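You operate a simulated robot arm through the tools that you are given. There is no shell and no other tool. Be economical: measure what you need, move in short steps, check, and stop when the job is done.

Carry out the task below with a simulated two-armed robot. There is one attempt and no reset: what you move stays moved.

Task
Take the white uplight labelled "C" from the middle shelf of the parts rack and put it on the silver lens. Pick up the slim carton labelled "caps" from the low shelf of the parts rack with one hand, pass it to the other hand and put it on the middle shelf of the parts rack. Put one of the foam blocks from the low shelf of the parts rack on the middle shelf of the parts rack. Put two of the bulb boxes from the low shelf of the parts rack on the top of the flat pallet. Open the wide drawer. Do these in any order. Set down upright: white uplight, slim carton, bulb box.
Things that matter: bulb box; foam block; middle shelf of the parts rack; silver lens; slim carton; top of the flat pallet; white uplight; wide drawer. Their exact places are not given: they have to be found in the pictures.

It is judged by the outcome, as a careful person would: the job done as asked, and still so three seconds after it is handed in. It fails if anything else is knocked over, pushed out of place, dropped, spilled or broken. Lids that push on must go on centred and level and be pressed home; caps that screw on are set level and turned clockwise until they are tight.

Robot
Two 7-joint arms with fingered hands on one trunk, on a base that drives. Base frame: it is fixed to the floor where the robot stands at the start and does not move with it; the origin is under the middle of the robot, x ahead of it, y to its left, z up; the surface under the hand at the start is at about z = 0.9. Units: m, degrees, N and s.
The left shoulder is at the start at [0.037, 0.173, 1.094], the right one opposite. With the tool pointing down near the work surface each hand reaches from about 0.3 to 0.74 m from the robot's upright axis, wherever it stands, measured 20 degrees to its own side. Places, roughly: bulb box [0.25, 0.5, 0.5]; foam block (5x6x3 cm) [0.2, 1.5, 0.4]; middle shelf of the parts rack [0.4, 0.1, 0.9]; silver lens (8x8x3 cm) [0.5, -0.3, 0.9]; slim carton [0.25, 0, 0.5]; top of the flat pallet [-2.6, 1.4, 0.1]; white uplight [0.25, 0, 1]; wide drawer [-6.2, -8.8, 0.7]. Payload 3.8 kg a hand.
The tool frame of a hand sits at the grasp point between the pads (the TCP): z along the fingers, y along the line on which they close. The tips reach 0.026 m beyond it. The gripper opens to 0.132 m. The gripper's body begins 0.073 m behind the TCP. The gripper is a hand of 3 fingers: y runs from the thumb to the fingers, the wrist lies at [0, 0, -0.224] in the tool frame, and closing takes about 1.5 s.
Orientation is that of the tool frame in the base frame, as a unit quaternion [x, y, z, w]. With the fingers straight down and closing along the base's y, the tool's x points along the base's -x, its y along +y and its z along -z.

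Tools
- The arms move only by the tool servo_tool. It takes "left_steps", "right_steps" or both (then of equal length, played together; a hand with none holds still); each is a list that holds one entry, the list of rows, each a list of 6 numbers: the shift along the base's x, y, z in m, then the turn, a rotation vector about the base's x, y, z in degrees. In form: [[[x, y, z, ax, ay, az], ...]]. A call has 1 to 20 rows; each row shifts and turns the commanded pose from where the row before left it. "left_grip" and "right_grip" are, for a hand that has rows, the opening in per cent of the stroke, from 0 (shut) to 100 (fully open), set as the call begins (left out, the last holds). Rows are played at 5 a second. More than 0.05 m and 8.6 degrees between two rows, or a gripper value outside its range, and nothing of the call is played. Where a pose cannot be reached the arm comes as near as it can. A force on the tool above 40 N (or 10 N above the force at the start of the call, whichever is more), or a blocked arm, ends the call early, and 0.2 s more pass. The fingers move at their own pace (about 0.108 m/s each) and stop on an object; they squeeze with about 30 N. The grip force told is the motor's: it shows also when the fingers shut on nothing. Time passes only in rows, and 0.2 s behind the last, so rows that do not move let the fingers close. It gives the time, the measured TCP pose, the force on the tool (base axes), the opening and the grip force at its end, in the units of the frame above (readings bear some noise), with the torque about the TCP (base axes, N m) and any sound that the robot's microphone picked up, and new pictures: "views" is both (left out), scene, wrist or none (wrist: the cameras of the hands that moved).
- Cameras (640 x 400 px; columns grow to the right, rows downward): "scene" is now at [0.1745, 0.0209, 0.9736]; the picture's right is [0.25, -0.97, 0.00], its down [-0.37, -0.10, -0.92] and it looks along [0.90, 0.23, -0.38] (base axes); focal length 214 px, centre (320, 200). "left" rides on the left gripper at [-0.061, 0.003, -0.092] in its tool frame; the picture's right is [-0.05, -1.00, 0.00], its down [0.83, -0.04, -0.55] and it looks along [0.55, -0.03, 0.83] (tool axes); focal length 230 px, centre (320, 200). "right" rides on the right gripper at [0.062, 0.003, -0.092] in its tool frame; the picture's right is [-0.05, 1.00, 0.00], its down [-0.83, -0.04, -0.56] and it looks along [-0.55, -0.03, 0.83] (tool axes); focal length 230 px, centre (320, 200).
- slide_trunk(by): slides the trunk up (or, below 0, down) by that many m; the arms and the scene camera ride with it, the base frame stays. It gives what a move gives, with no picture.
- drive_base(legs): drives the robot by 1 to 6 legs, each [ahead, left, turn to the left] in m, m and degrees, along the robot's own axes; the way and the turn of a leg run together, so that a leg with both is an arc; at most 1.5 m and 180 degrees a leg. The arms and the cameras ride along, it lands a little off, and it stops where it bumps. It gives what a move gives, and a new picture of the scene camera.
- finger_targets(finger1, finger2, thumb_bend, hand): sets how far each is bent, from 0 (flat) to 100 (curled in); at 30 the hand is open as for a grip, at 70 the pads meet at the TCP. One left out holds its place. A second passes; each finger stops where it meets its share of the squeeze, and holds until it gets a number again. A gripper value or a shape takes the hand back. It gives what a move gives, with no picture; readings hold the bend of each and the force on the fingers (four entries, about 0 where the hand has none), thumb and palm.
- grasp_type(shape, hand): the hand has 3 fingers and takes this shape, open, in about a second: jaw (thumb against the fingers, like two jaws); tri (thumb and two fingers); tip (a fingertip pinch); poke (one finger out to press); point (the index stretched); flat (the hand flat); cup (the hand cupped); fist (a fist). The gripper value then closes the fingers along that shape, each until it touches; the sizes above hold for jaw. It gives what a move gives, with no picture.
- aim_head(pan, tilt): turns the head with the scene camera to pan (to the left, within 60 degrees either way) and tilt (down, from -29 to 69), counted from straight ahead of the robot. It gives what a move gives, and a new picture of the scene camera.
- measure_at(camera, pixels): there is no depth. For up to 12 entries [column, row, z] of the newest picture of that camera ("zoom" is the newest enlarged one), the place [x, y] in the base frame at which the ray of that pixel passes the height z, good to about 0.002 m. No time passes.
- close_up(camera, box): a new picture of the part [left, top, right, bottom] of that camera's present view, enlarged. No time passes.
- sign_off(): hands the job in; it is judged then, once.

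Go step by step. Measure first, check grasps and placings, and put right what went wrong. The budget is 124 turns and 260 pictures, counting those below and the enlarged ones. Unless the task says otherwise, let go and move clear before handing in.

The tools are called after "Emit:" as name(argument=value, ...) on one line, values as JSON. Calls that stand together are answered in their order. servo_tool: Moves the arms, as the interface text tells. Its arguments: {"type":"object","properties":{"left_steps":{"type":"array"},"left_grip":{"type":"number"},"right_steps":{"type":"array"},"right_grip":{"type":"number"},"views":{"type":"string","enum":["both","scene","wrist","none"]}},"required":[]} The other tools are called the same way: slide_trunk (by) slides the trunk up or down; grasp_type (shape, hand) gives the hand a shape; finger_targets (finger1, finger2, thumb_bend, hand) moves the fingers one by one; drive_base (legs) drives the base; aim_head (pan, tilt) turns the head that bears the scene camera; measure_at (camera, pixels) gives the place at which the rays of pixels pass given heights; close_up (camera, box) takes an enlarged picture of a part of a camera's view; sign_off () hands the job in.

At the start:

```text
time_s: 0.0
left_tool_pos: [0.3125, 0.2844, 1.2202]
left_tool_rot: [0.004, 1.0, -0.002, 0.026]
left_wrist_force: [-0.1, 1.0, -0.1]
left_ft_torque: [0.01, 0.02, 0.0]
left_gripper_width: 0.1321
left_finger_force: 0.1
left_shape: jaw
left_bend: [30.0, 30.0, 30.0]
left_finger forces: [0.1, 0.0, 0.1, 0.1, 0.1, 0.1]
right_tool_pos: [0.3566, -0.0258, 1.0057]
right_tool_rot: [0.0, 1.0, 0.001, 0.009]
right_wrist_force: [0.0, 0.1, -0.7]
right_ft_torque: [0.0, -0.02, 0.02]
right_gripper_width: 0.132
right_finger_force: 0.1
right_shape: jaw
right_bend: [30.0, 30.0, 30.0]
right_finger forces: [0.1, 0.0, 0.1, 0.1, 0.1, 0.0]
trunk travel left (down, up): [-0.4, 0.082]
robot x, y, heading: [0.0031, -0.0004, 0.2]
head pan, tilt: [14.5, 23.2]
```

scene: 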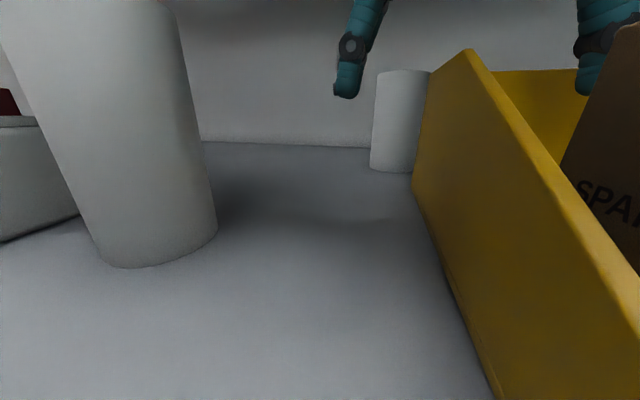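
right: 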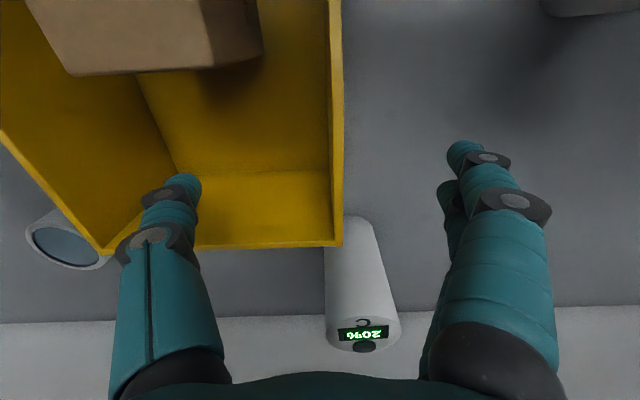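
left: 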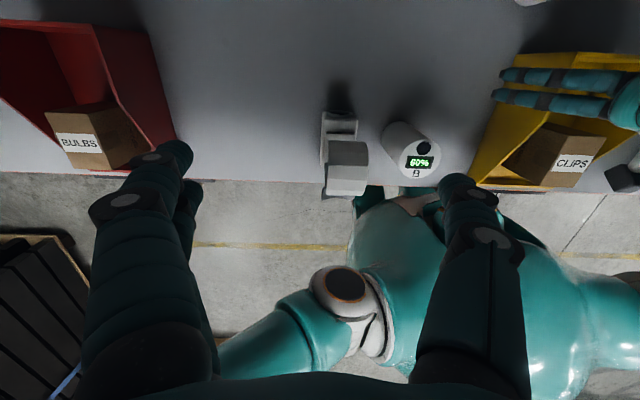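

The pictures show the hands over the middle shelf: uplight "C" (20%, right camera ~(365,330)) behind the yellow bin and "B" near the shelf's front edge. I'll look around with the head first.

Emit:
aim_head(pan=-30, tilt=10)

Emit:
aim_head(pan=45, tilt=10)

Emit:
measure_at(camera="right", pixels=[[362, 330, 0.9], [345, 240, 0.9], [362, 220, 0.9], [362, 335, 1.05], [345, 240, 1.0], [70, 240, 0.95], [68, 245, 0.93]])

```text
time_s: 1.1
left_tool_pos: [0.3134, 0.2836, 1.2209]
left_tool_rot: [0.006, 1.0, -0.004, 0.031]
left_wrist_force: [0.6, 0.6, 0.5]
left_ft_torque: [-0.02, 0.01, 0.04]
left_gripper_width: 0.132
left_finger_force: 0.1
left_shape: jaw
left_bend: [30.0, 30.0, 30.0]
left_finger forces: [0.0, 0.0, 0.0, 0.0, 0.0, 0.0]
right_tool_pos: [0.3582, -0.0267, 1.0046]
right_tool_rot: [0.0, 1.0, -0.001, 0.008]
right_wrist_force: [-0.3, 0.4, 0.6]
right_ft_torque: [-0.01, 0.0, -0.01]
right_gripper_width: 0.1321
right_finger_force: 0.1
right_shape: jaw
right_bend: [30.0, 30.0, 30.0]
right_finger forces: [0.0, 0.0, 0.0, 0.0, 0.0, 0.0]
trunk travel left (down, up): [-0.4, 0.082]
robot x, y, heading: [-0.0011, -0.0005, 0.1]
head pan, tilt: [-30.0, 10.0]
```

scene: 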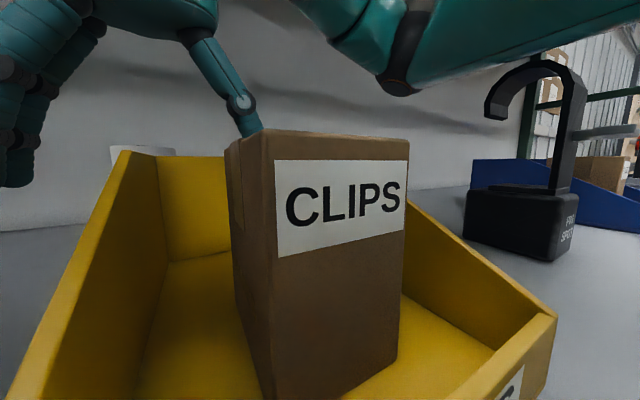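

```text
time_s: 2.6
left_tool_pos: [0.3135, 0.284, 1.2214]
left_tool_rot: [0.005, 1.0, -0.004, 0.028]
left_wrist_force: [0.5, 0.3, 0.0]
left_ft_torque: [0.01, 0.0, 0.0]
left_gripper_width: 0.1318
left_finger_force: 0.0
left_shape: jaw
left_bend: [30.0, 30.0, 30.0]
left_finger forces: [0.0, 0.1, 0.0, 0.0, 0.0, 0.0]
right_tool_pos: [0.3579, -0.0253, 1.0052]
right_tool_rot: [-0.001, 1.0, 0.001, 0.008]
right_wrist_force: [0.8, -0.5, -0.4]
right_ft_torque: [-0.01, 0.01, -0.01]
right_gripper_width: 0.132
right_finger_force: 0.1
right_shape: jaw
right_bend: [30.0, 30.0, 30.0]
right_finger forces: [0.0, 0.0, 0.0, 0.1, 0.0, 0.1]
trunk travel left (down, up): [-0.4, 0.082]
robot x, y, heading: [-0.0016, -0.0007, -0.1]
head pan, tilt: [45.0, 10.0]
```

scene: 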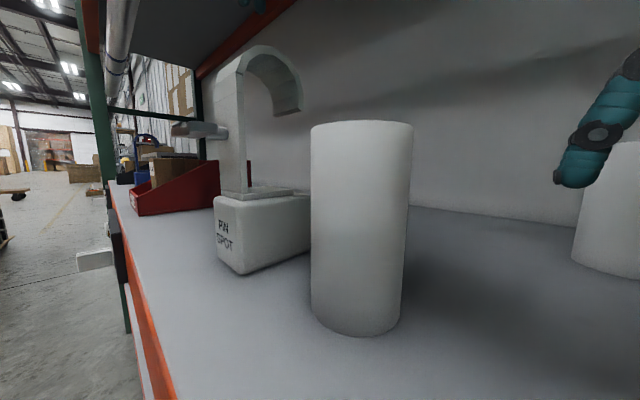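

```text
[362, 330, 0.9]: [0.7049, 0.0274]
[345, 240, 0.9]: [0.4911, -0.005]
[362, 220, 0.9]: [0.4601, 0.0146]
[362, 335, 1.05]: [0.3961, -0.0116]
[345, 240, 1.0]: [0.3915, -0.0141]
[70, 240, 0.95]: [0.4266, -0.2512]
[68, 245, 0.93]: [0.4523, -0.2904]
```

A rack with a shelf above; hands are between shelves. I'll raise the right hand clear of the bin/carton, then back the base out for a wide view.

Emit:
servo_tool(right_steps=[[[0, 0, 0.05, 0, 0, 0], [0, 0, 0.05, 0, 0, 0], [0, 0, 0.05, 0, 0, 0], [0, 0, 0.05, 0, 0, 0], [0, 0, 0.02, 0, 0, 0]]], views="both")

```text
time_s: 3.8
left_tool_pos: [0.3143, 0.2836, 1.222]
left_tool_rot: [0.004, 1.0, -0.003, 0.029]
left_wrist_force: [0.0, -1.2, -0.5]
left_ft_torque: [0.02, 0.05, -0.01]
left_gripper_width: 0.1319
left_finger_force: 0.1
left_shape: jaw
left_bend: [30.0, 30.0, 30.0]
left_finger forces: [0.0, 0.0, 0.1, 0.0, 0.0, 0.0]
right_tool_pos: [0.3553, -0.0281, 1.226]
right_tool_rot: [-0.001, 1.0, 0.002, 0.008]
right_wrist_force: [0.7, 0.6, -0.4]
right_ft_torque: [0.01, 0.0, 0.01]
right_gripper_width: 0.1318
right_finger_force: 0.2
right_shape: jaw
right_bend: [30.0, 30.0, 30.0]
right_finger forces: [0.0, 0.1, 0.0, 0.0, 0.0, 0.0]
trunk travel left (down, up): [-0.4, 0.082]
robot x, y, heading: [0.0012, 0.0016, 0.2]
head pan, tilt: [45.0, 10.0]
```

scene: 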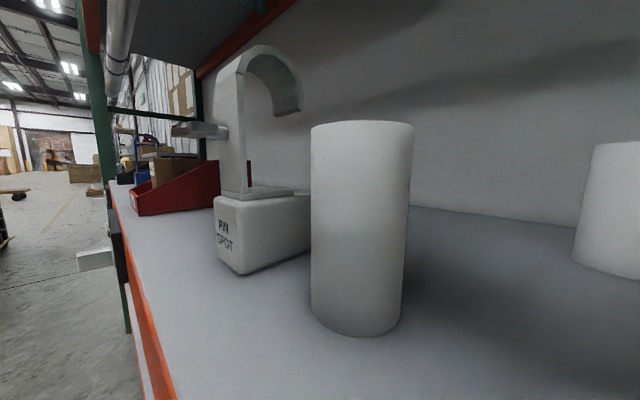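
right: 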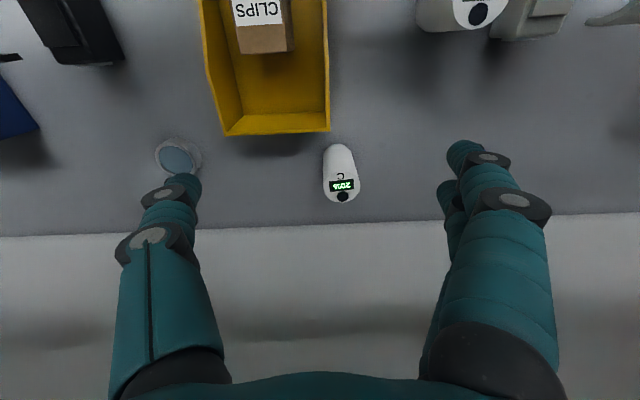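

Now the right camera shows C at (340,172), the lens at (178,158), shelf edges and bin. I'll measure them and take a close-up.

Emit:
close_up(camera="right", box=[140, 100, 380, 250])

Emit:
measure_at(camera="right", pixels=[[340, 145, 0.9], [341, 187, 1.0], [341, 187, 1.05], [341, 202, 1.0], [341, 202, 1.05], [178, 158, 0.93], [178, 172, 0.9], [178, 138, 0.9], [154, 158, 0.92], [203, 158, 0.92], [330, 130, 0.9], [225, 134, 0.9]])

```text
2.67 times, centred on (260, 175) of right
```

zoom: 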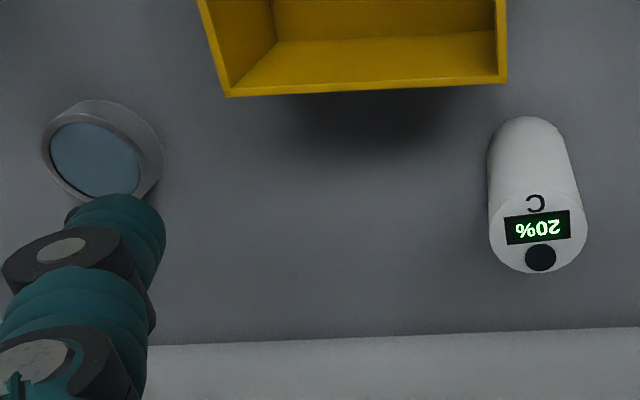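

```text
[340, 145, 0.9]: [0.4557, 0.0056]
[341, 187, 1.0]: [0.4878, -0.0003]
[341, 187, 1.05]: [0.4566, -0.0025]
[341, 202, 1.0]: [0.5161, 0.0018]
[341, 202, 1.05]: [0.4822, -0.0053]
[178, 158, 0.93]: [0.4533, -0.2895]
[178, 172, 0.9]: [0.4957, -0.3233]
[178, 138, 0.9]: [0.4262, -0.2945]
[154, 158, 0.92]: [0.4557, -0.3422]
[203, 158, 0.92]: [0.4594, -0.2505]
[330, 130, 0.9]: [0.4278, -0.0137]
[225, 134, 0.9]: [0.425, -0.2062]
```

C's axis is near (0.485, 0.0), its top near z 1.005; the lens is near (0.457,-0.292). I'll lower a bit and move the right hand over C, then look.

Emit:
servo_tool(right_steps=[[[0, 0.007, -0.04, 0, 0, 0], [0, 0.007, -0.04, 0, 0, 0], [0.033, 0.007, -0.03, 0, 0, 0], [0.033, 0.006, 0, 0, 0, 0], [0.033, 0, 0, 0, 0, 0], [0.03, 0, 0, 0, 0, 0]]], views="wrist")

Emit:
close_up(camera="right", box=[160, 0, 480, 200])

Emit:
aim_head(pan=0, tilt=-10)

```text
time_s: 5.2
left_tool_pos: [0.314, 0.2837, 1.2214]
left_tool_rot: [0.004, 1.0, -0.003, 0.03]
left_wrist_force: [-0.5, -0.3, -0.2]
left_ft_torque: [0.0, -0.02, 0.01]
left_gripper_width: 0.132
left_finger_force: 0.1
left_shape: jaw
left_bend: [30.0, 30.0, 30.0]
left_finger forces: [0.0, 0.1, 0.0, 0.0, 0.1, 0.0]
right_tool_pos: [0.4853, 0.0001, 1.1156]
right_tool_rot: [-0.001, 1.0, -0.001, 0.008]
right_wrist_force: [0.3, 0.0, -0.7]
right_ft_torque: [-0.01, -0.02, 0.01]
right_gripper_width: 0.132
right_finger_force: 0.0
right_shape: jaw
right_bend: [30.0, 30.0, 30.0]
right_finger forces: [0.0, 0.0, 0.0, 0.0, 0.1, 0.0]
trunk travel left (down, up): [-0.4, 0.082]
robot x, y, heading: [0.0022, -0.0025, -0.1]
head pan, tilt: [45.0, 10.0]
```

right: 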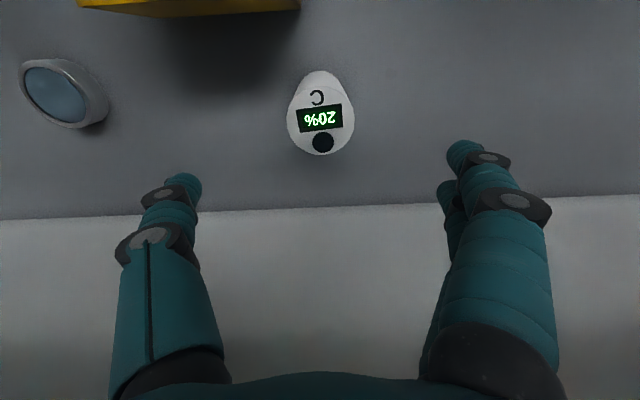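

```text
2.00 times, centred on (320, 100) of right
```

zoom: 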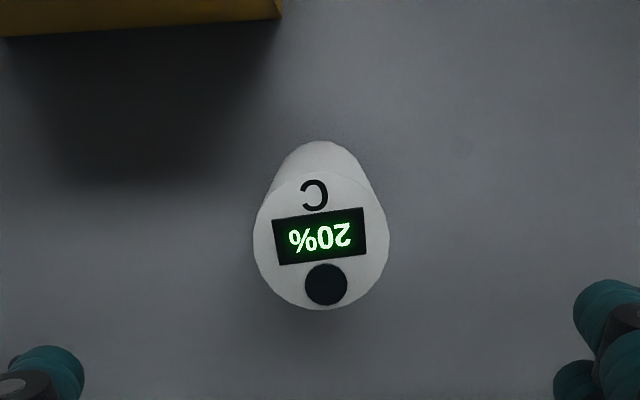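

```text
time_s: 6.3
left_tool_pos: [0.314, 0.2826, 1.2205]
left_tool_rot: [0.005, 1.0, -0.004, 0.03]
left_wrist_force: [-0.1, 0.3, 0.2]
left_ft_torque: [-0.01, 0.01, 0.02]
left_gripper_width: 0.1319
left_finger_force: 0.0
left_shape: jaw
left_bend: [30.0, 30.0, 30.0]
left_finger forces: [0.1, 0.1, 0.1, 0.0, 0.0, 0.0]
right_tool_pos: [0.4865, 0.0008, 1.1172]
right_tool_rot: [0.0, 1.0, 0.0, 0.007]
right_wrist_force: [0.3, -0.4, 1.5]
right_ft_torque: [0.03, -0.01, -0.02]
right_gripper_width: 0.1317
right_finger_force: 0.1
right_shape: jaw
right_bend: [30.0, 30.0, 30.0]
right_finger forces: [0.1, 0.0, 0.0, 0.1, 0.0, 0.0]
trunk travel left (down, up): [-0.4, 0.082]
robot x, y, heading: [-0.0011, -0.0022, -0.2]
head pan, tilt: [0.0, -10.0]
```

scene: 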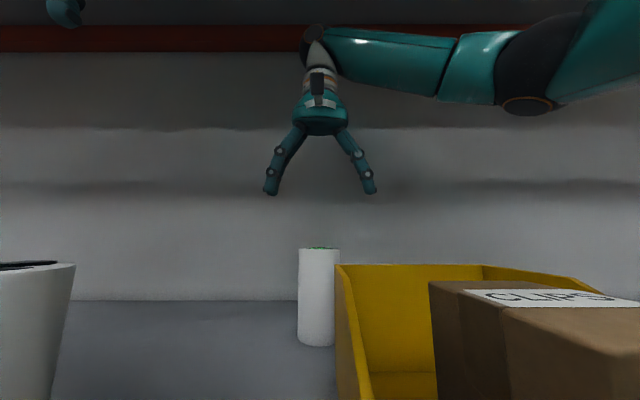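

Hand is right above C. I'll refine C's position from the scene view (base front at (319,345), top ~(319,250)) and the right view.

Emit:
measure_at(camera="scene", pixels=[[319, 346, 0.9], [298, 335, 0.9], [340, 335, 0.9]])

Emit:
measure_at(camera="right", pixels=[[320, 120, 1.0], [320, 120, 1.02], [320, 120, 0.98], [320, 71, 0.9], [55, 95, 0.93], [20, 88, 0.93], [88, 105, 0.93], [57, 66, 0.93], [57, 123, 0.93]])

```text
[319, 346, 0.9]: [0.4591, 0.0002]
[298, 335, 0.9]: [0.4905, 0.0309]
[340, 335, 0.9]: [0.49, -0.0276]
```

```text
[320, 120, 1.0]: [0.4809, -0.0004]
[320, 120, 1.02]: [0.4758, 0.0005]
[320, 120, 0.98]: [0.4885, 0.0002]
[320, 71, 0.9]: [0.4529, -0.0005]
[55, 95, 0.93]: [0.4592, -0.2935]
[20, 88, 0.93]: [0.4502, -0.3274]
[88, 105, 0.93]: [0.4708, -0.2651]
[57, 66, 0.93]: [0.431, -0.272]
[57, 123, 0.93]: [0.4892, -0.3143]
```

C is centred at about (0.483,0.001), diameter ~0.058. Descend and grip.

Emit:
servo_tool(right_steps=[[[-0.002, 0, -0.04, 0, 0, 0], [0, 0, -0.04, 0, 0, 0], [0, 0, -0.04, 0, 0, 0], [0, 0, -0.034, 0, 0, 0]]], views="wrist")

Emit:
servo_tool(right_steps=[[[0, 0, 0, 0, 0, 0], [0, 0, 0, 0, 0, 0], [0, 0, 0, 0, 0, 0], [0, 0, 0, 0, 0, 0], [0, 0, 0, 0, 0, 0], [0, 0, 0, 0, 0, 0], [0, 0, 0, 0, 0, 0], [0, 0, 0, 0, 0, 0]]], right_grip=0, views="both")

```text
time_s: 7.3
left_tool_pos: [0.3149, 0.2839, 1.2222]
left_tool_rot: [0.004, 1.0, -0.003, 0.03]
left_wrist_force: [0.0, -1.1, -1.0]
left_ft_torque: [-0.01, 0.03, -0.01]
left_gripper_width: 0.132
left_finger_force: 0.0
left_shape: jaw
left_bend: [30.0, 30.0, 30.0]
left_finger forces: [0.1, 0.1, 0.0, 0.0, 0.1, 0.0]
right_tool_pos: [0.4848, 0.0004, 0.9617]
right_tool_rot: [0.0, 1.0, 0.001, 0.007]
right_wrist_force: [0.3, -0.1, 0.0]
right_ft_torque: [-0.05, 0.0, -0.02]
right_gripper_width: 0.1317
right_finger_force: 0.1
right_shape: jaw
right_bend: [30.0, 30.0, 30.0]
right_finger forces: [0.1, 0.0, 0.0, 0.1, 0.1, 0.0]
trunk travel left (down, up): [-0.4, 0.082]
robot x, y, heading: [-0.0015, -0.0013, 0.1]
head pan, tilt: [0.0, -10.0]
```

right: 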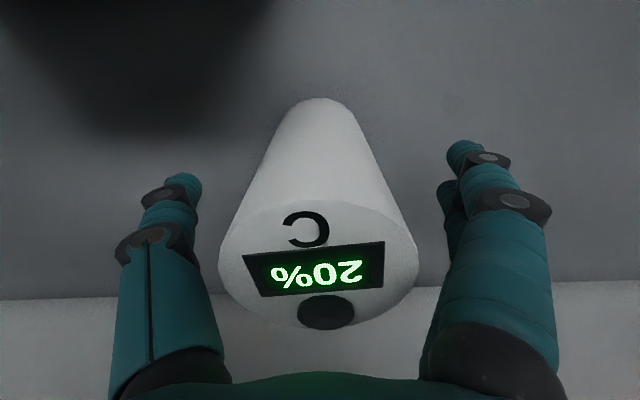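

```text
time_s: 9.1
left_tool_pos: [0.3145, 0.283, 1.2224]
left_tool_rot: [0.006, 1.0, -0.003, 0.03]
left_wrist_force: [-0.2, 0.4, -0.4]
left_ft_torque: [-0.02, -0.01, -0.04]
left_gripper_width: 0.1318
left_finger_force: 0.0
left_shape: jaw
left_bend: [30.0, 30.0, 30.0]
left_finger forces: [0.1, 0.0, 0.1, 0.1, 0.0, 0.0]
right_tool_pos: [0.4863, 0.0008, 0.9631]
right_tool_rot: [0.0, 1.0, -0.001, 0.008]
right_wrist_force: [0.9, -0.7, -0.1]
right_ft_torque: [0.02, -0.04, 0.01]
right_gripper_width: 0.0476
right_finger_force: 30.4
right_shape: jaw
right_bend: [73.0, 73.0, 70.0]
right_finger forces: [13.8, 13.6, 0.0, 0.2, 26.2, 0.0]
trunk travel left (down, up): [-0.4, 0.082]
robot x, y, heading: [-0.004, -0.001, -0.2]
head pan, tilt: [0.0, -10.0]
```

scene: 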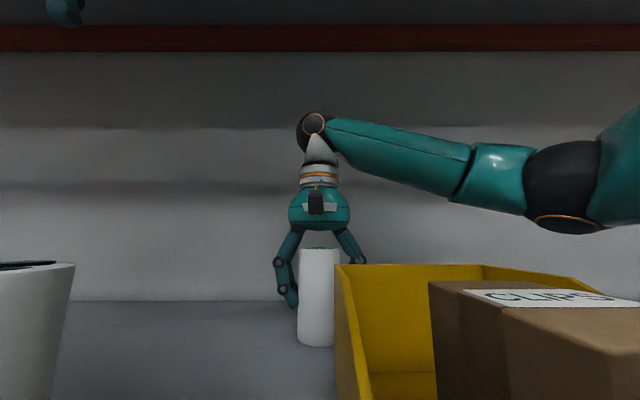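
right: 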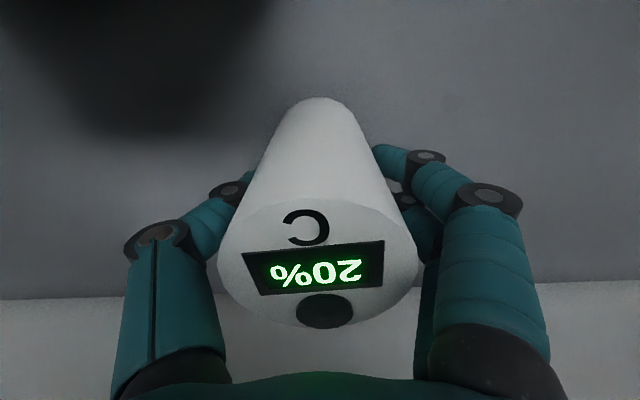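

C is gripped (30 N). Before carrying it right, check the elbow's clearance to the black pin spot by lifting slightly and looking right.

Emit:
servo_tool(right_steps=[[[0, 0, 0.03, 0, 0, 0], [0, 0, 0.035, 0, 0, 0]]], views="wrist")

Emit:
aim_head(pan=-45, tilt=0)

```text
time_s: 9.7
left_tool_pos: [0.314, 0.2839, 1.2207]
left_tool_rot: [0.005, 1.0, -0.004, 0.029]
left_wrist_force: [0.6, 0.0, 0.7]
left_ft_torque: [-0.01, 0.0, 0.01]
left_gripper_width: 0.1318
left_finger_force: 0.0
left_shape: jaw
left_bend: [30.0, 30.0, 30.0]
left_finger forces: [0.0, 0.1, 0.1, 0.1, 0.0, 0.0]
right_tool_pos: [0.4851, 0.0008, 1.0283]
right_tool_rot: [-0.001, 1.0, 0.0, 0.007]
right_wrist_force: [0.0, 0.2, -5.9]
right_ft_torque: [0.02, -0.03, 0.02]
right_gripper_width: 0.0475
right_finger_force: 29.9
right_shape: jaw
right_bend: [73.0, 73.0, 70.0]
right_finger forces: [14.2, 13.7, 0.0, 0.0, 26.2, 0.0]
trunk travel left (down, up): [-0.4, 0.082]
robot x, y, heading: [-0.0015, -0.0026, 0.0]
head pan, tilt: [0.0, -10.0]
```

right: 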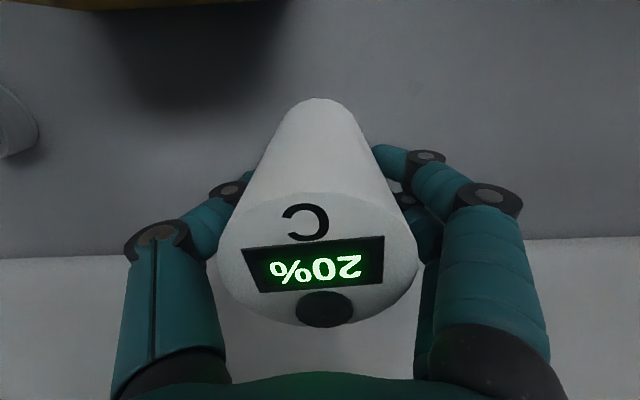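

```text
time_s: 10.8
left_tool_pos: [0.3148, 0.2841, 1.2216]
left_tool_rot: [0.005, 1.0, -0.003, 0.03]
left_wrist_force: [1.0, 0.4, 0.1]
left_ft_torque: [-0.01, 0.0, 0.02]
left_gripper_width: 0.1319
left_finger_force: 0.0
left_shape: jaw
left_bend: [30.0, 30.0, 30.0]
left_finger forces: [0.1, 0.0, 0.0, 0.1, 0.0, 0.1]
right_tool_pos: [0.4857, 0.001, 1.0284]
right_tool_rot: [0.0, 1.0, 0.0, 0.008]
right_wrist_force: [0.1, -0.8, -5.6]
right_ft_torque: [0.01, -0.08, -0.04]
right_gripper_width: 0.0472
right_finger_force: 29.6
right_shape: jaw
right_bend: [73.0, 73.0, 70.0]
right_finger forces: [14.1, 13.5, 0.0, 0.1, 26.1, 0.0]
trunk travel left (down, up): [-0.4, 0.082]
robot x, y, heading: [-0.001, -0.0045, -0.1]
head pan, tilt: [-45.0, 0.0]
```

scene: 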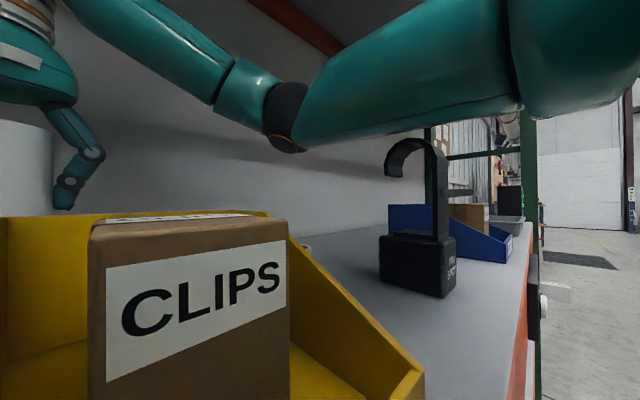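

Emit:
measure_at(camera="scene", pixels=[[442, 298, 0.9], [380, 278, 0.9], [455, 283, 0.9], [422, 400, 0.9], [520, 340, 0.9]])

```text
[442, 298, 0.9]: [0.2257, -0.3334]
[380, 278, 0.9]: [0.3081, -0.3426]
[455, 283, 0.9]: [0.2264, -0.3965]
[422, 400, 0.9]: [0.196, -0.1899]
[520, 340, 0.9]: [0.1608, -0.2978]
```

The black pin spot (x 0.23–0.31, y −0.33…−0.40, top ~1.125) is near where the elbow would swing. I'll raise the trunk to lift the elbow, then move right in stages while watching.

Emit:
slide_trunk(by=0.08)

Emit:
servo_tool(right_steps=[[[0, -0.04, 0, 0, 0, 0], [0, -0.04, 0, 0, 0, 0], [0, -0.04, 0, 0, 0, 0]]], views="both")

```text
time_s: 12.0
left_tool_pos: [0.3009, 0.3003, 1.262]
left_tool_rot: [0.02, 1.0, 0.008, -0.021]
left_wrist_force: [0.3, 0.3, -0.2]
left_ft_torque: [0.0, -0.05, -0.02]
left_gripper_width: 0.1319
left_finger_force: 0.0
left_shape: jaw
left_bend: [30.0, 30.0, 30.0]
left_finger forces: [0.1, 0.0, 0.1, 0.0, 0.0, 0.0]
right_tool_pos: [0.487, 0.016, 1.1016]
right_tool_rot: [-0.002, 1.0, -0.006, 0.003]
right_wrist_force: [-0.2, -0.1, -5.5]
right_ft_torque: [0.0, -0.07, -0.01]
right_gripper_width: 0.0471
right_finger_force: 30.0
right_shape: jaw
right_bend: [73.0, 73.0, 70.0]
right_finger forces: [14.1, 13.7, 0.0, 0.1, 26.2, 0.1]
trunk travel left (down, up): [-0.48, 0.002]
robot x, y, heading: [0.0004, 0.0022, 0.0]
head pan, tilt: [-45.0, 0.0]
```

```text
time_s: 12.8
left_tool_pos: [0.3016, 0.3009, 1.2612]
left_tool_rot: [0.022, 0.999, 0.009, -0.023]
left_wrist_force: [-0.2, -0.5, -0.5]
left_ft_torque: [-0.03, -0.01, -0.02]
left_gripper_width: 0.1321
left_finger_force: 0.0
left_shape: jaw
left_bend: [30.0, 30.0, 30.0]
left_finger forces: [0.1, 0.0, 0.1, 0.0, 0.1, 0.1]
right_tool_pos: [0.4882, -0.1044, 1.1062]
right_tool_rot: [0.0, 1.0, -0.006, 0.005]
right_wrist_force: [-0.1, 0.8, -5.3]
right_ft_torque: [-0.04, -0.05, -0.02]
right_gripper_width: 0.0473
right_finger_force: 30.3
right_shape: jaw
right_bend: [73.0, 73.0, 70.0]
right_finger forces: [14.6, 14.2, 0.0, 0.0, 26.7, 0.1]
trunk travel left (down, up): [-0.48, 0.002]
robot x, y, heading: [0.0017, 0.0002, 0.4]
head pan, tilt: [-45.0, 0.0]
```

scene: 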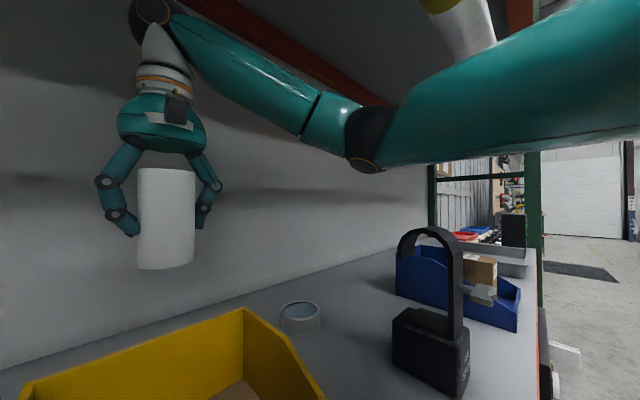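
right: 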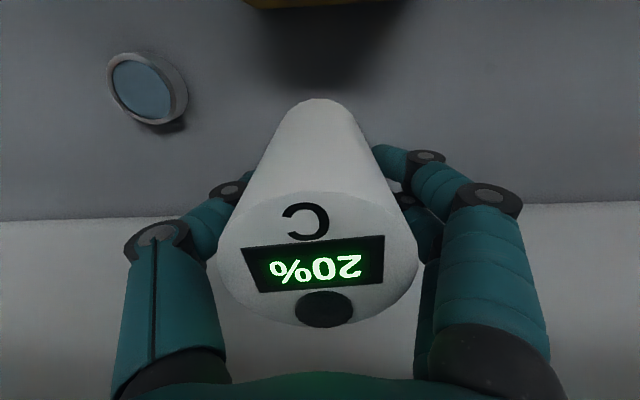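

With the trunk up the elbow is well above the pin spot (arm's lower edge row ~165, spot's top row 228). Continue to above the lens.

Emit:
servo_tool(right_steps=[[[0, -0.04, 0, 0, 0, 0], [0, -0.04, 0, 0, 0, 0], [-0.01, -0.04, 0, 0, 0, 0], [-0.01, -0.04, 0, 0, 0, 0], [-0.008, -0.03, 0, 0, 0, 0]]], views="both")

```text
time_s: 14.0
left_tool_pos: [0.3026, 0.3011, 1.2607]
left_tool_rot: [0.02, 1.0, 0.008, -0.023]
left_wrist_force: [0.0, 1.3, -0.4]
left_ft_torque: [-0.02, 0.0, 0.03]
left_gripper_width: 0.1319
left_finger_force: 0.2
left_shape: jaw
left_bend: [30.0, 30.0, 30.0]
left_finger forces: [0.0, 0.0, 0.0, 0.0, 0.0, 0.0]
right_tool_pos: [0.4593, -0.2963, 1.1086]
right_tool_rot: [-0.001, 1.0, -0.007, 0.004]
right_wrist_force: [0.3, 0.7, -5.2]
right_ft_torque: [0.02, -0.02, 0.01]
right_gripper_width: 0.0472
right_finger_force: 29.8
right_shape: jaw
right_bend: [73.0, 73.0, 70.0]
right_finger forces: [14.6, 14.2, 0.0, 0.0, 26.6, 0.0]
trunk travel left (down, up): [-0.48, 0.002]
robot x, y, heading: [-0.002, -0.0012, 0.0]
head pan, tilt: [-45.0, 0.0]
```

scene: 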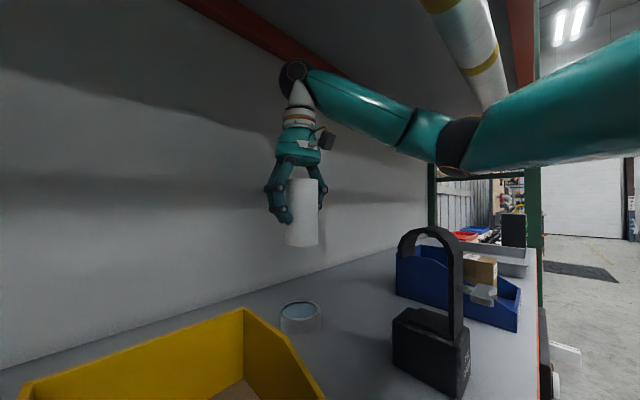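
right: 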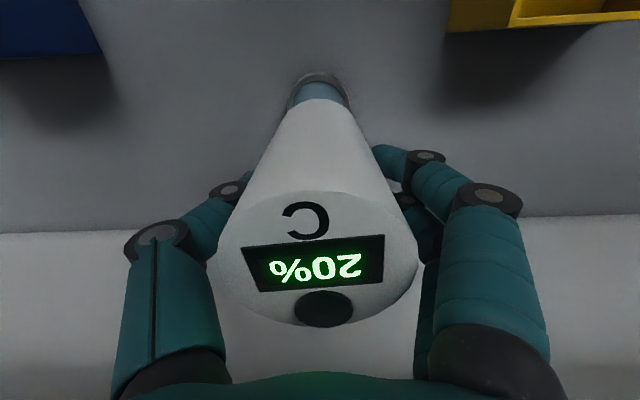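

Aligned in the wrist view. Quick close-up of the lens from the scene to pin its centre.

Emit:
close_up(camera="scene", box=[220, 160, 380, 360])

Emit:
measure_at(camera="scene", pixels=[[300, 310, 0.93], [280, 312, 0.93], [320, 312, 0.93], [300, 301, 0.93], [300, 320, 0.93]])

Emit:
measure_at(camera="right", pixels=[[291, 92, 0.92], [348, 92, 0.92], [320, 72, 0.91]])

```text
2.00 times, centred on (300, 260) of scene
```

zoom: 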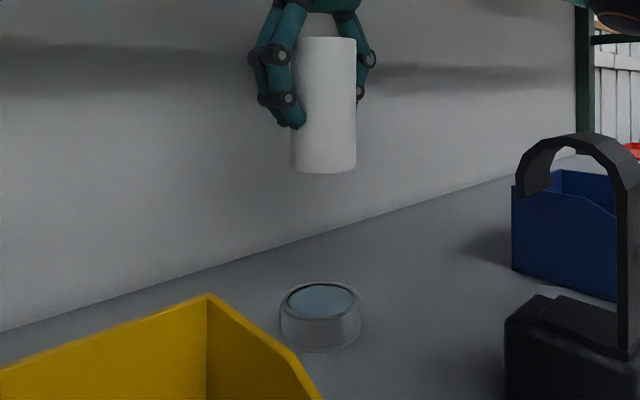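

```text
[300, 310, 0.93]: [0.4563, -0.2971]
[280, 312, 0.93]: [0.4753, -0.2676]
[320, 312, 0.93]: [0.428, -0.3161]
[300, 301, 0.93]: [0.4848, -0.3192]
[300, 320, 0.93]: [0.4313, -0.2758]
```

```text
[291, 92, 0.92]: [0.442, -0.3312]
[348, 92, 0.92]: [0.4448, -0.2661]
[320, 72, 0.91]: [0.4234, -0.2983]
```

Lens centre ≈(0.457,-0.297). Descend most of the way and check.

Emit:
servo_tool(right_steps=[[[-0.002, 0, -0.04, 0, 0, 0], [0, 0, -0.04, 0, 0, 0], [0, 0, -0.02, 0, 0, 0], [0, 0, -0.008, 0, 0, 0]]], views="both")

Emit:
close_up(camera="scene", box=[220, 200, 380, 340])

```text
time_s: 15.0
left_tool_pos: [0.3041, 0.3012, 1.2609]
left_tool_rot: [0.022, 0.999, 0.008, -0.023]
left_wrist_force: [0.1, 0.3, 0.5]
left_ft_torque: [0.0, 0.0, -0.01]
left_gripper_width: 0.132
left_finger_force: 0.2
left_shape: jaw
left_bend: [30.0, 30.0, 30.0]
left_finger forces: [0.0, 0.0, 0.1, 0.1, 0.0, 0.0]
right_tool_pos: [0.4595, -0.2967, 0.9982]
right_tool_rot: [0.0, 1.0, -0.006, 0.004]
right_wrist_force: [0.1, 0.5, -5.0]
right_ft_torque: [0.0, -0.04, 0.0]
right_gripper_width: 0.0473
right_finger_force: 30.2
right_shape: jaw
right_bend: [73.0, 73.0, 70.0]
right_finger forces: [14.5, 14.2, 0.0, 0.1, 26.5, 0.0]
trunk travel left (down, up): [-0.48, 0.002]
robot x, y, heading: [0.0006, -0.0007, -0.2]
head pan, tilt: [-45.0, 0.0]
```

scene: 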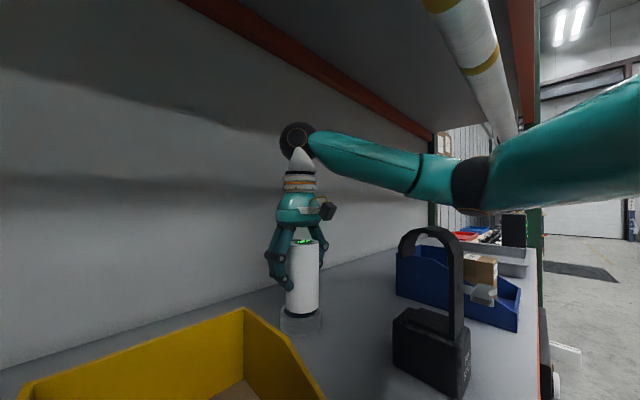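
right: 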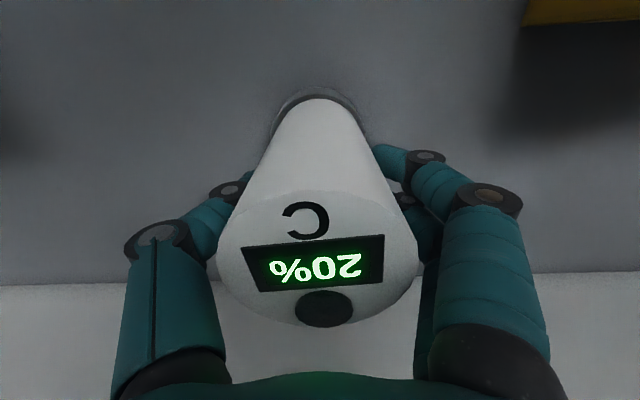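

```text
2.86 times, centred on (300, 270) of scene
```

zoom: 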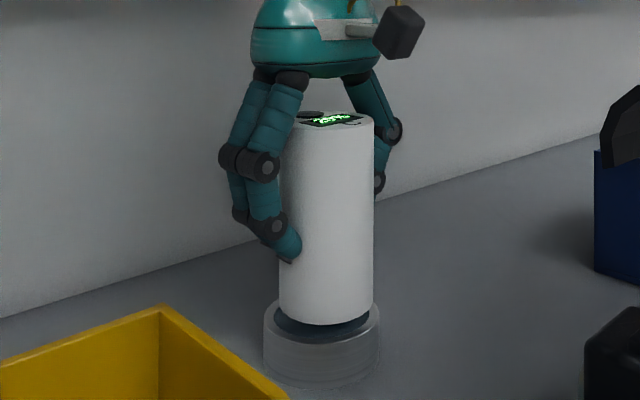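

Well centred with ~5 mm to go. Descend in small steps to contact.

Emit:
servo_tool(right_steps=[[[0.001, 0.001, -0.003, 0, 0, 0], [0, 0, -0.002, 0, 0, 0], [0, 0, -0.002, 0, 0, 0]]], views="none")

Emit:
close_up(camera="scene", box=[250, 240, 350, 340])

```text
time_s: 15.8
left_tool_pos: [0.3042, 0.3014, 1.2616]
left_tool_rot: [0.02, 1.0, 0.007, -0.023]
left_wrist_force: [-0.7, 0.1, -0.2]
left_ft_torque: [0.0, -0.01, -0.01]
left_gripper_width: 0.1321
left_finger_force: 0.1
left_shape: jaw
left_bend: [30.0, 30.0, 30.0]
left_finger forces: [0.0, 0.0, 0.0, 0.1, 0.1, 0.1]
right_tool_pos: [0.4608, -0.2965, 0.9928]
right_tool_rot: [0.001, 1.0, -0.006, 0.004]
right_wrist_force: [-0.2, -0.8, -5.6]
right_ft_torque: [0.01, -0.05, 0.03]
right_gripper_width: 0.0473
right_finger_force: 29.5
right_shape: jaw
right_bend: [73.0, 73.0, 70.0]
right_finger forces: [14.5, 14.2, 0.0, 0.1, 26.4, 0.1]
trunk travel left (down, up): [-0.48, 0.002]
robot x, y, heading: [-0.0014, 0.0019, -0.1]
head pan, tilt: [-45.0, 0.0]
```

```text
4.00 times, centred on (300, 290) of scene
```

zoom: 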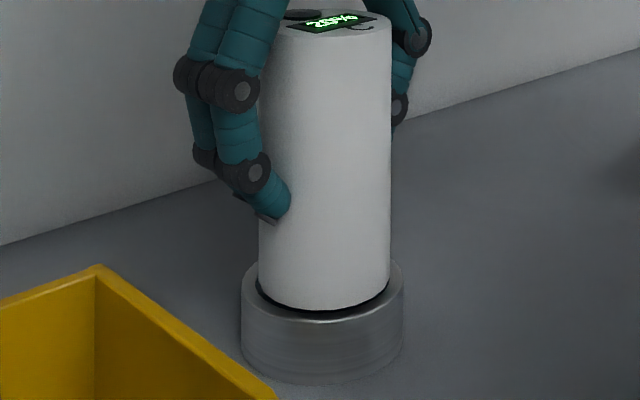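

No contact yet (fz −5.6); keep lowering gently.

Emit:
servo_tool(right_steps=[[[0, 0, -0.002, 0, 0, 0], [0, 0, -0.001, 0, 0, 0], [0, 0, -0.001, 0, 0, 0]]], views="none")

Emit:
servo_tool(right_steps=[[[0, 0, -0.001, 0, 0, 0], [0, 0, -0.001, 0, 0, 0]]], views="none")

Emit:
close_up(camera="scene", box=[250, 240, 350, 340])

```text
time_s: 16.6
left_tool_pos: [0.3041, 0.2998, 1.2613]
left_tool_rot: [0.021, 0.999, 0.007, -0.023]
left_wrist_force: [-0.3, 0.7, 0.8]
left_ft_torque: [-0.04, -0.02, 0.01]
left_gripper_width: 0.1318
left_finger_force: 0.1
left_shape: jaw
left_bend: [30.0, 30.0, 30.0]
left_finger forces: [0.0, 0.0, 0.0, 0.0, 0.1, 0.0]
right_tool_pos: [0.4624, -0.2959, 0.9882]
right_tool_rot: [-0.001, 1.0, -0.006, 0.005]
right_wrist_force: [0.5, -1.1, -1.8]
right_ft_torque: [0.05, 0.01, 0.0]
right_gripper_width: 0.0469
right_finger_force: 30.2
right_shape: jaw
right_bend: [73.0, 74.0, 70.0]
right_finger forces: [14.4, 14.2, 0.1, 0.0, 26.8, 0.1]
trunk travel left (down, up): [-0.48, 0.002]
robot x, y, heading: [0.0031, -0.0003, -0.1]
head pan, tilt: [-45.0, 0.0]
```

```text
time_s: 17.2
left_tool_pos: [0.3053, 0.3017, 1.2617]
left_tool_rot: [0.021, 0.999, 0.007, -0.023]
left_wrist_force: [0.3, 0.2, -0.4]
left_ft_torque: [-0.03, 0.01, -0.02]
left_gripper_width: 0.1321
left_finger_force: 0.0
left_shape: jaw
left_bend: [30.0, 30.0, 30.0]
left_finger forces: [0.1, 0.1, 0.0, 0.0, 0.1, 0.0]
right_tool_pos: [0.4627, -0.2957, 0.9891]
right_tool_rot: [0.0, 1.0, -0.007, 0.006]
right_wrist_force: [-1.6, -1.4, 9.2]
right_ft_torque: [0.12, 0.06, 0.02]
right_gripper_width: 0.0474
right_finger_force: 29.8
right_shape: jaw
right_bend: [74.0, 74.0, 70.0]
right_finger forces: [15.7, 14.8, 0.1, 0.0, 28.8, 0.0]
trunk travel left (down, up): [-0.48, 0.002]
robot x, y, heading: [-0.0033, 0.0029, 0.0]
head pan, tilt: [-45.0, 0.0]
```

```text
4.00 times, centred on (300, 290) of scene
```

zoom: 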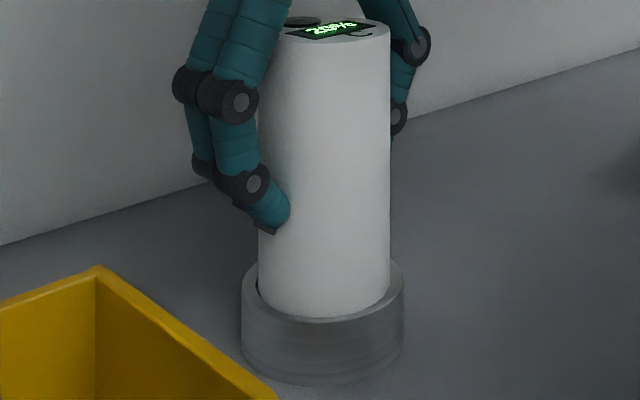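

C rests inside the lens rim (fz now +9). Open the hand and rise.

Emit:
servo_tool(right_steps=[[[0, 0, 0.001, 0, 0, 0], [0, 0, 0, 0, 0, 0], [0, 0, 0, 0, 0, 0], [0, 0, 0, 0, 0, 0], [0, 0, 0, 0, 0, 0], [0, 0, 0, 0, 0, 0], [0, 0, 0, 0, 0, 0]]], right_grip=100, views="none")

Emit:
servo_tool(right_steps=[[[0, 0, 0.03, 0, 0, 0], [0, 0, 0.04, 0, 0, 0], [0, 0, 0.04, 0, 0, 0], [0, 0, 0.03, 0, 0, 0]]], views="both")

```text
time_s: 18.8
left_tool_pos: [0.3064, 0.3009, 1.2629]
left_tool_rot: [0.019, 1.0, 0.007, -0.022]
left_wrist_force: [0.1, 0.0, -0.4]
left_ft_torque: [-0.03, -0.01, -0.01]
left_gripper_width: 0.1318
left_finger_force: 0.1
left_shape: jaw
left_bend: [30.0, 30.0, 30.0]
left_finger forces: [0.1, 0.1, 0.1, 0.0, 0.0, 0.1]
right_tool_pos: [0.4632, -0.2971, 0.9876]
right_tool_rot: [0.0, 1.0, -0.007, 0.003]
right_wrist_force: [0.6, -0.1, 0.0]
right_ft_torque: [0.0, -0.01, -0.01]
right_gripper_width: 0.132
right_finger_force: 0.0
right_shape: jaw
right_bend: [30.0, 30.0, 30.0]
right_finger forces: [0.0, 0.1, 0.0, 0.0, 0.1, 0.0]
trunk travel left (down, up): [-0.48, 0.002]
robot x, y, heading: [0.0003, 0.0, -0.2]
head pan, tilt: [-45.0, 0.0]
```

```text
time_s: 19.8
left_tool_pos: [0.3071, 0.3021, 1.2627]
left_tool_rot: [0.018, 1.0, 0.006, -0.022]
left_wrist_force: [-0.8, -0.2, -0.1]
left_ft_torque: [0.02, 0.0, 0.0]
left_gripper_width: 0.132
left_finger_force: 0.0
left_shape: jaw
left_bend: [30.0, 30.0, 30.0]
left_finger forces: [0.1, 0.0, 0.1, 0.1, 0.0, 0.1]
right_tool_pos: [0.4616, -0.2952, 1.1268]
right_tool_rot: [0.0, 1.0, -0.006, 0.004]
right_wrist_force: [0.2, 0.7, 0.3]
right_ft_torque: [-0.02, -0.01, -0.03]
right_gripper_width: 0.132
right_finger_force: 0.1
right_shape: jaw
right_bend: [30.0, 30.0, 30.0]
right_finger forces: [0.0, 0.0, 0.1, 0.0, 0.0, 0.1]
trunk travel left (down, up): [-0.48, 0.002]
robot x, y, heading: [-0.0006, -0.0016, 0.2]
head pan, tilt: [-45.0, 0.0]
```

scene: 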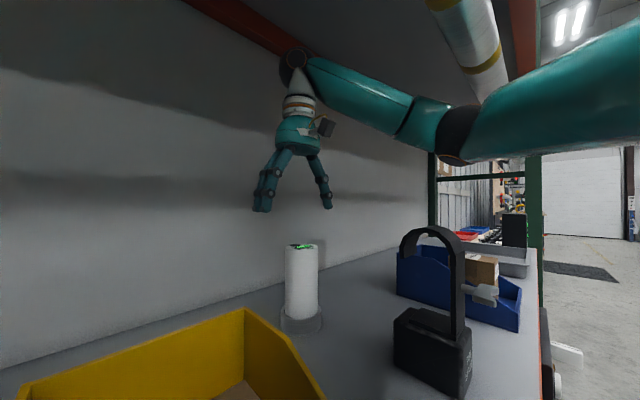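
right: 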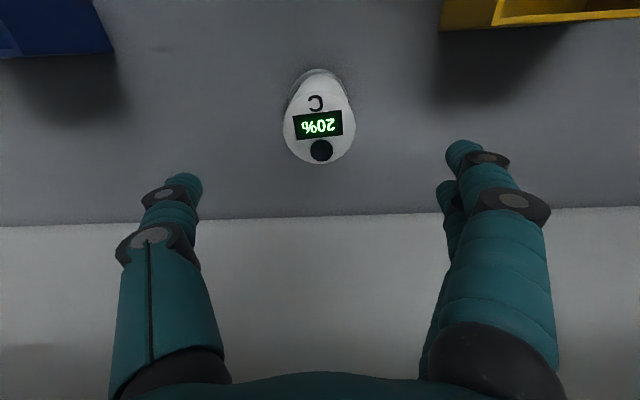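

C stands on the lens. Retract the right hand clear of the pin spot, then drive back for the lower shelf.

Emit:
servo_tool(right_steps=[[[0, 0.04, 0.01, 0, 0, 0], [0, 0.04, 0.01, 0, 0, 0], [0, 0.04, 0.01, 0, 0, 0], [-0.02, 0.04, 0, 0, 0, 0], [-0.03, 0, 0, 0, 0, 0], [-0.04, 0, 0, 0, 0, 0], [-0.04, 0, 0, 0, 0, 0]]], views="none")

Emit:
drive_base(legs=[[-0.9, 0, 0]])

Emit:
aim_head(pan=0, tilt=25)

```text
time_s: 21.4
left_tool_pos: [0.3092, 0.3016, 1.2633]
left_tool_rot: [0.017, 1.0, 0.005, -0.022]
left_wrist_force: [0.3, -0.4, 0.7]
left_ft_torque: [-0.02, 0.0, 0.01]
left_gripper_width: 0.132
left_finger_force: 0.0
left_shape: jaw
left_bend: [30.0, 30.0, 30.0]
left_finger forces: [0.0, 0.1, 0.1, 0.1, 0.1, 0.1]
right_tool_pos: [0.3298, -0.1346, 1.1539]
right_tool_rot: [0.001, 1.0, -0.005, 0.004]
right_wrist_force: [-0.4, 0.4, 0.3]
right_ft_torque: [0.02, 0.0, -0.01]
right_gripper_width: 0.1318
right_finger_force: 0.1
right_shape: jaw
right_bend: [30.0, 30.0, 30.0]
right_finger forces: [0.0, 0.1, 0.0, 0.0, 0.0, 0.0]
trunk travel left (down, up): [-0.48, 0.002]
robot x, y, heading: [0.0012, 0.002, 0.2]
head pan, tilt: [-45.0, 0.0]
```

```text
time_s: 23.0
left_tool_pos: [0.2589, 0.3021, 1.2565]
left_tool_rot: [-0.01, 1.0, -0.001, -0.024]
left_wrist_force: [73.8, -15.2, 20.3]
left_ft_torque: [1.66, 5.97, -1.93]
left_gripper_width: 0.1318
left_finger_force: 0.0
left_shape: jaw
left_bend: [30.0, 30.0, 30.0]
left_finger forces: [0.0, 61.1, 0.0, 0.0, 0.0, 15.6]
right_tool_pos: [0.2686, -0.1416, 1.1304]
right_tool_rot: [0.02, 0.999, 0.0, -0.045]
right_wrist_force: [0.5, -0.2, 0.5]
right_ft_torque: [0.0, 0.01, -0.01]
right_gripper_width: 0.132
right_finger_force: 0.1
right_shape: jaw
right_bend: [30.0, 30.0, 30.0]
right_finger forces: [0.0, 0.1, 0.0, 0.0, 0.0, 0.0]
trunk travel left (down, up): [-0.48, 0.002]
robot x, y, heading: [-0.1067, -0.0024, 0.1]
head pan, tilt: [-45.0, 0.0]
stopped in leg 1: the robot was blocked; the commanded pose is now the measured one
```

scene: 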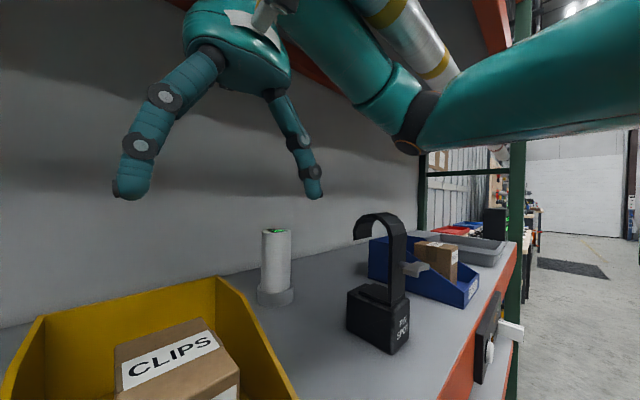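

```text
time_s: 24.1
left_tool_pos: [0.2586, 0.302, 1.2561]
left_tool_rot: [-0.011, 1.0, -0.001, -0.023]
left_wrist_force: [72.4, -5.5, 15.3]
left_ft_torque: [0.76, 5.74, -2.13]
left_gripper_width: 0.132
left_finger_force: 0.1
left_shape: jaw
left_bend: [30.0, 30.0, 30.0]
left_finger forces: [0.1, 61.3, 0.0, 0.0, 0.0, 13.3]
right_tool_pos: [0.2698, -0.1425, 1.1302]
right_tool_rot: [0.021, 0.999, 0.0, -0.045]
right_wrist_force: [1.2, 0.1, 0.2]
right_ft_torque: [-0.02, 0.0, -0.04]
right_gripper_width: 0.132
right_finger_force: 0.0
right_shape: jaw
right_bend: [30.0, 30.0, 30.0]
right_finger forces: [0.0, 0.1, 0.0, 0.0, 0.0, 0.0]
trunk travel left (down, up): [-0.48, 0.002]
robot x, y, heading: [-0.1095, -0.0029, 0.5]
head pan, tilt: [0.0, 25.0]
```

scene: 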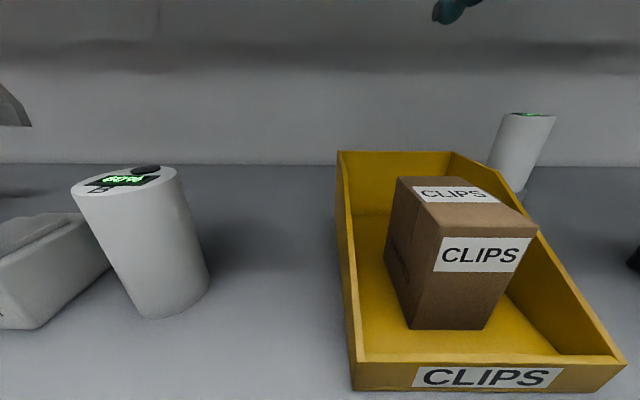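

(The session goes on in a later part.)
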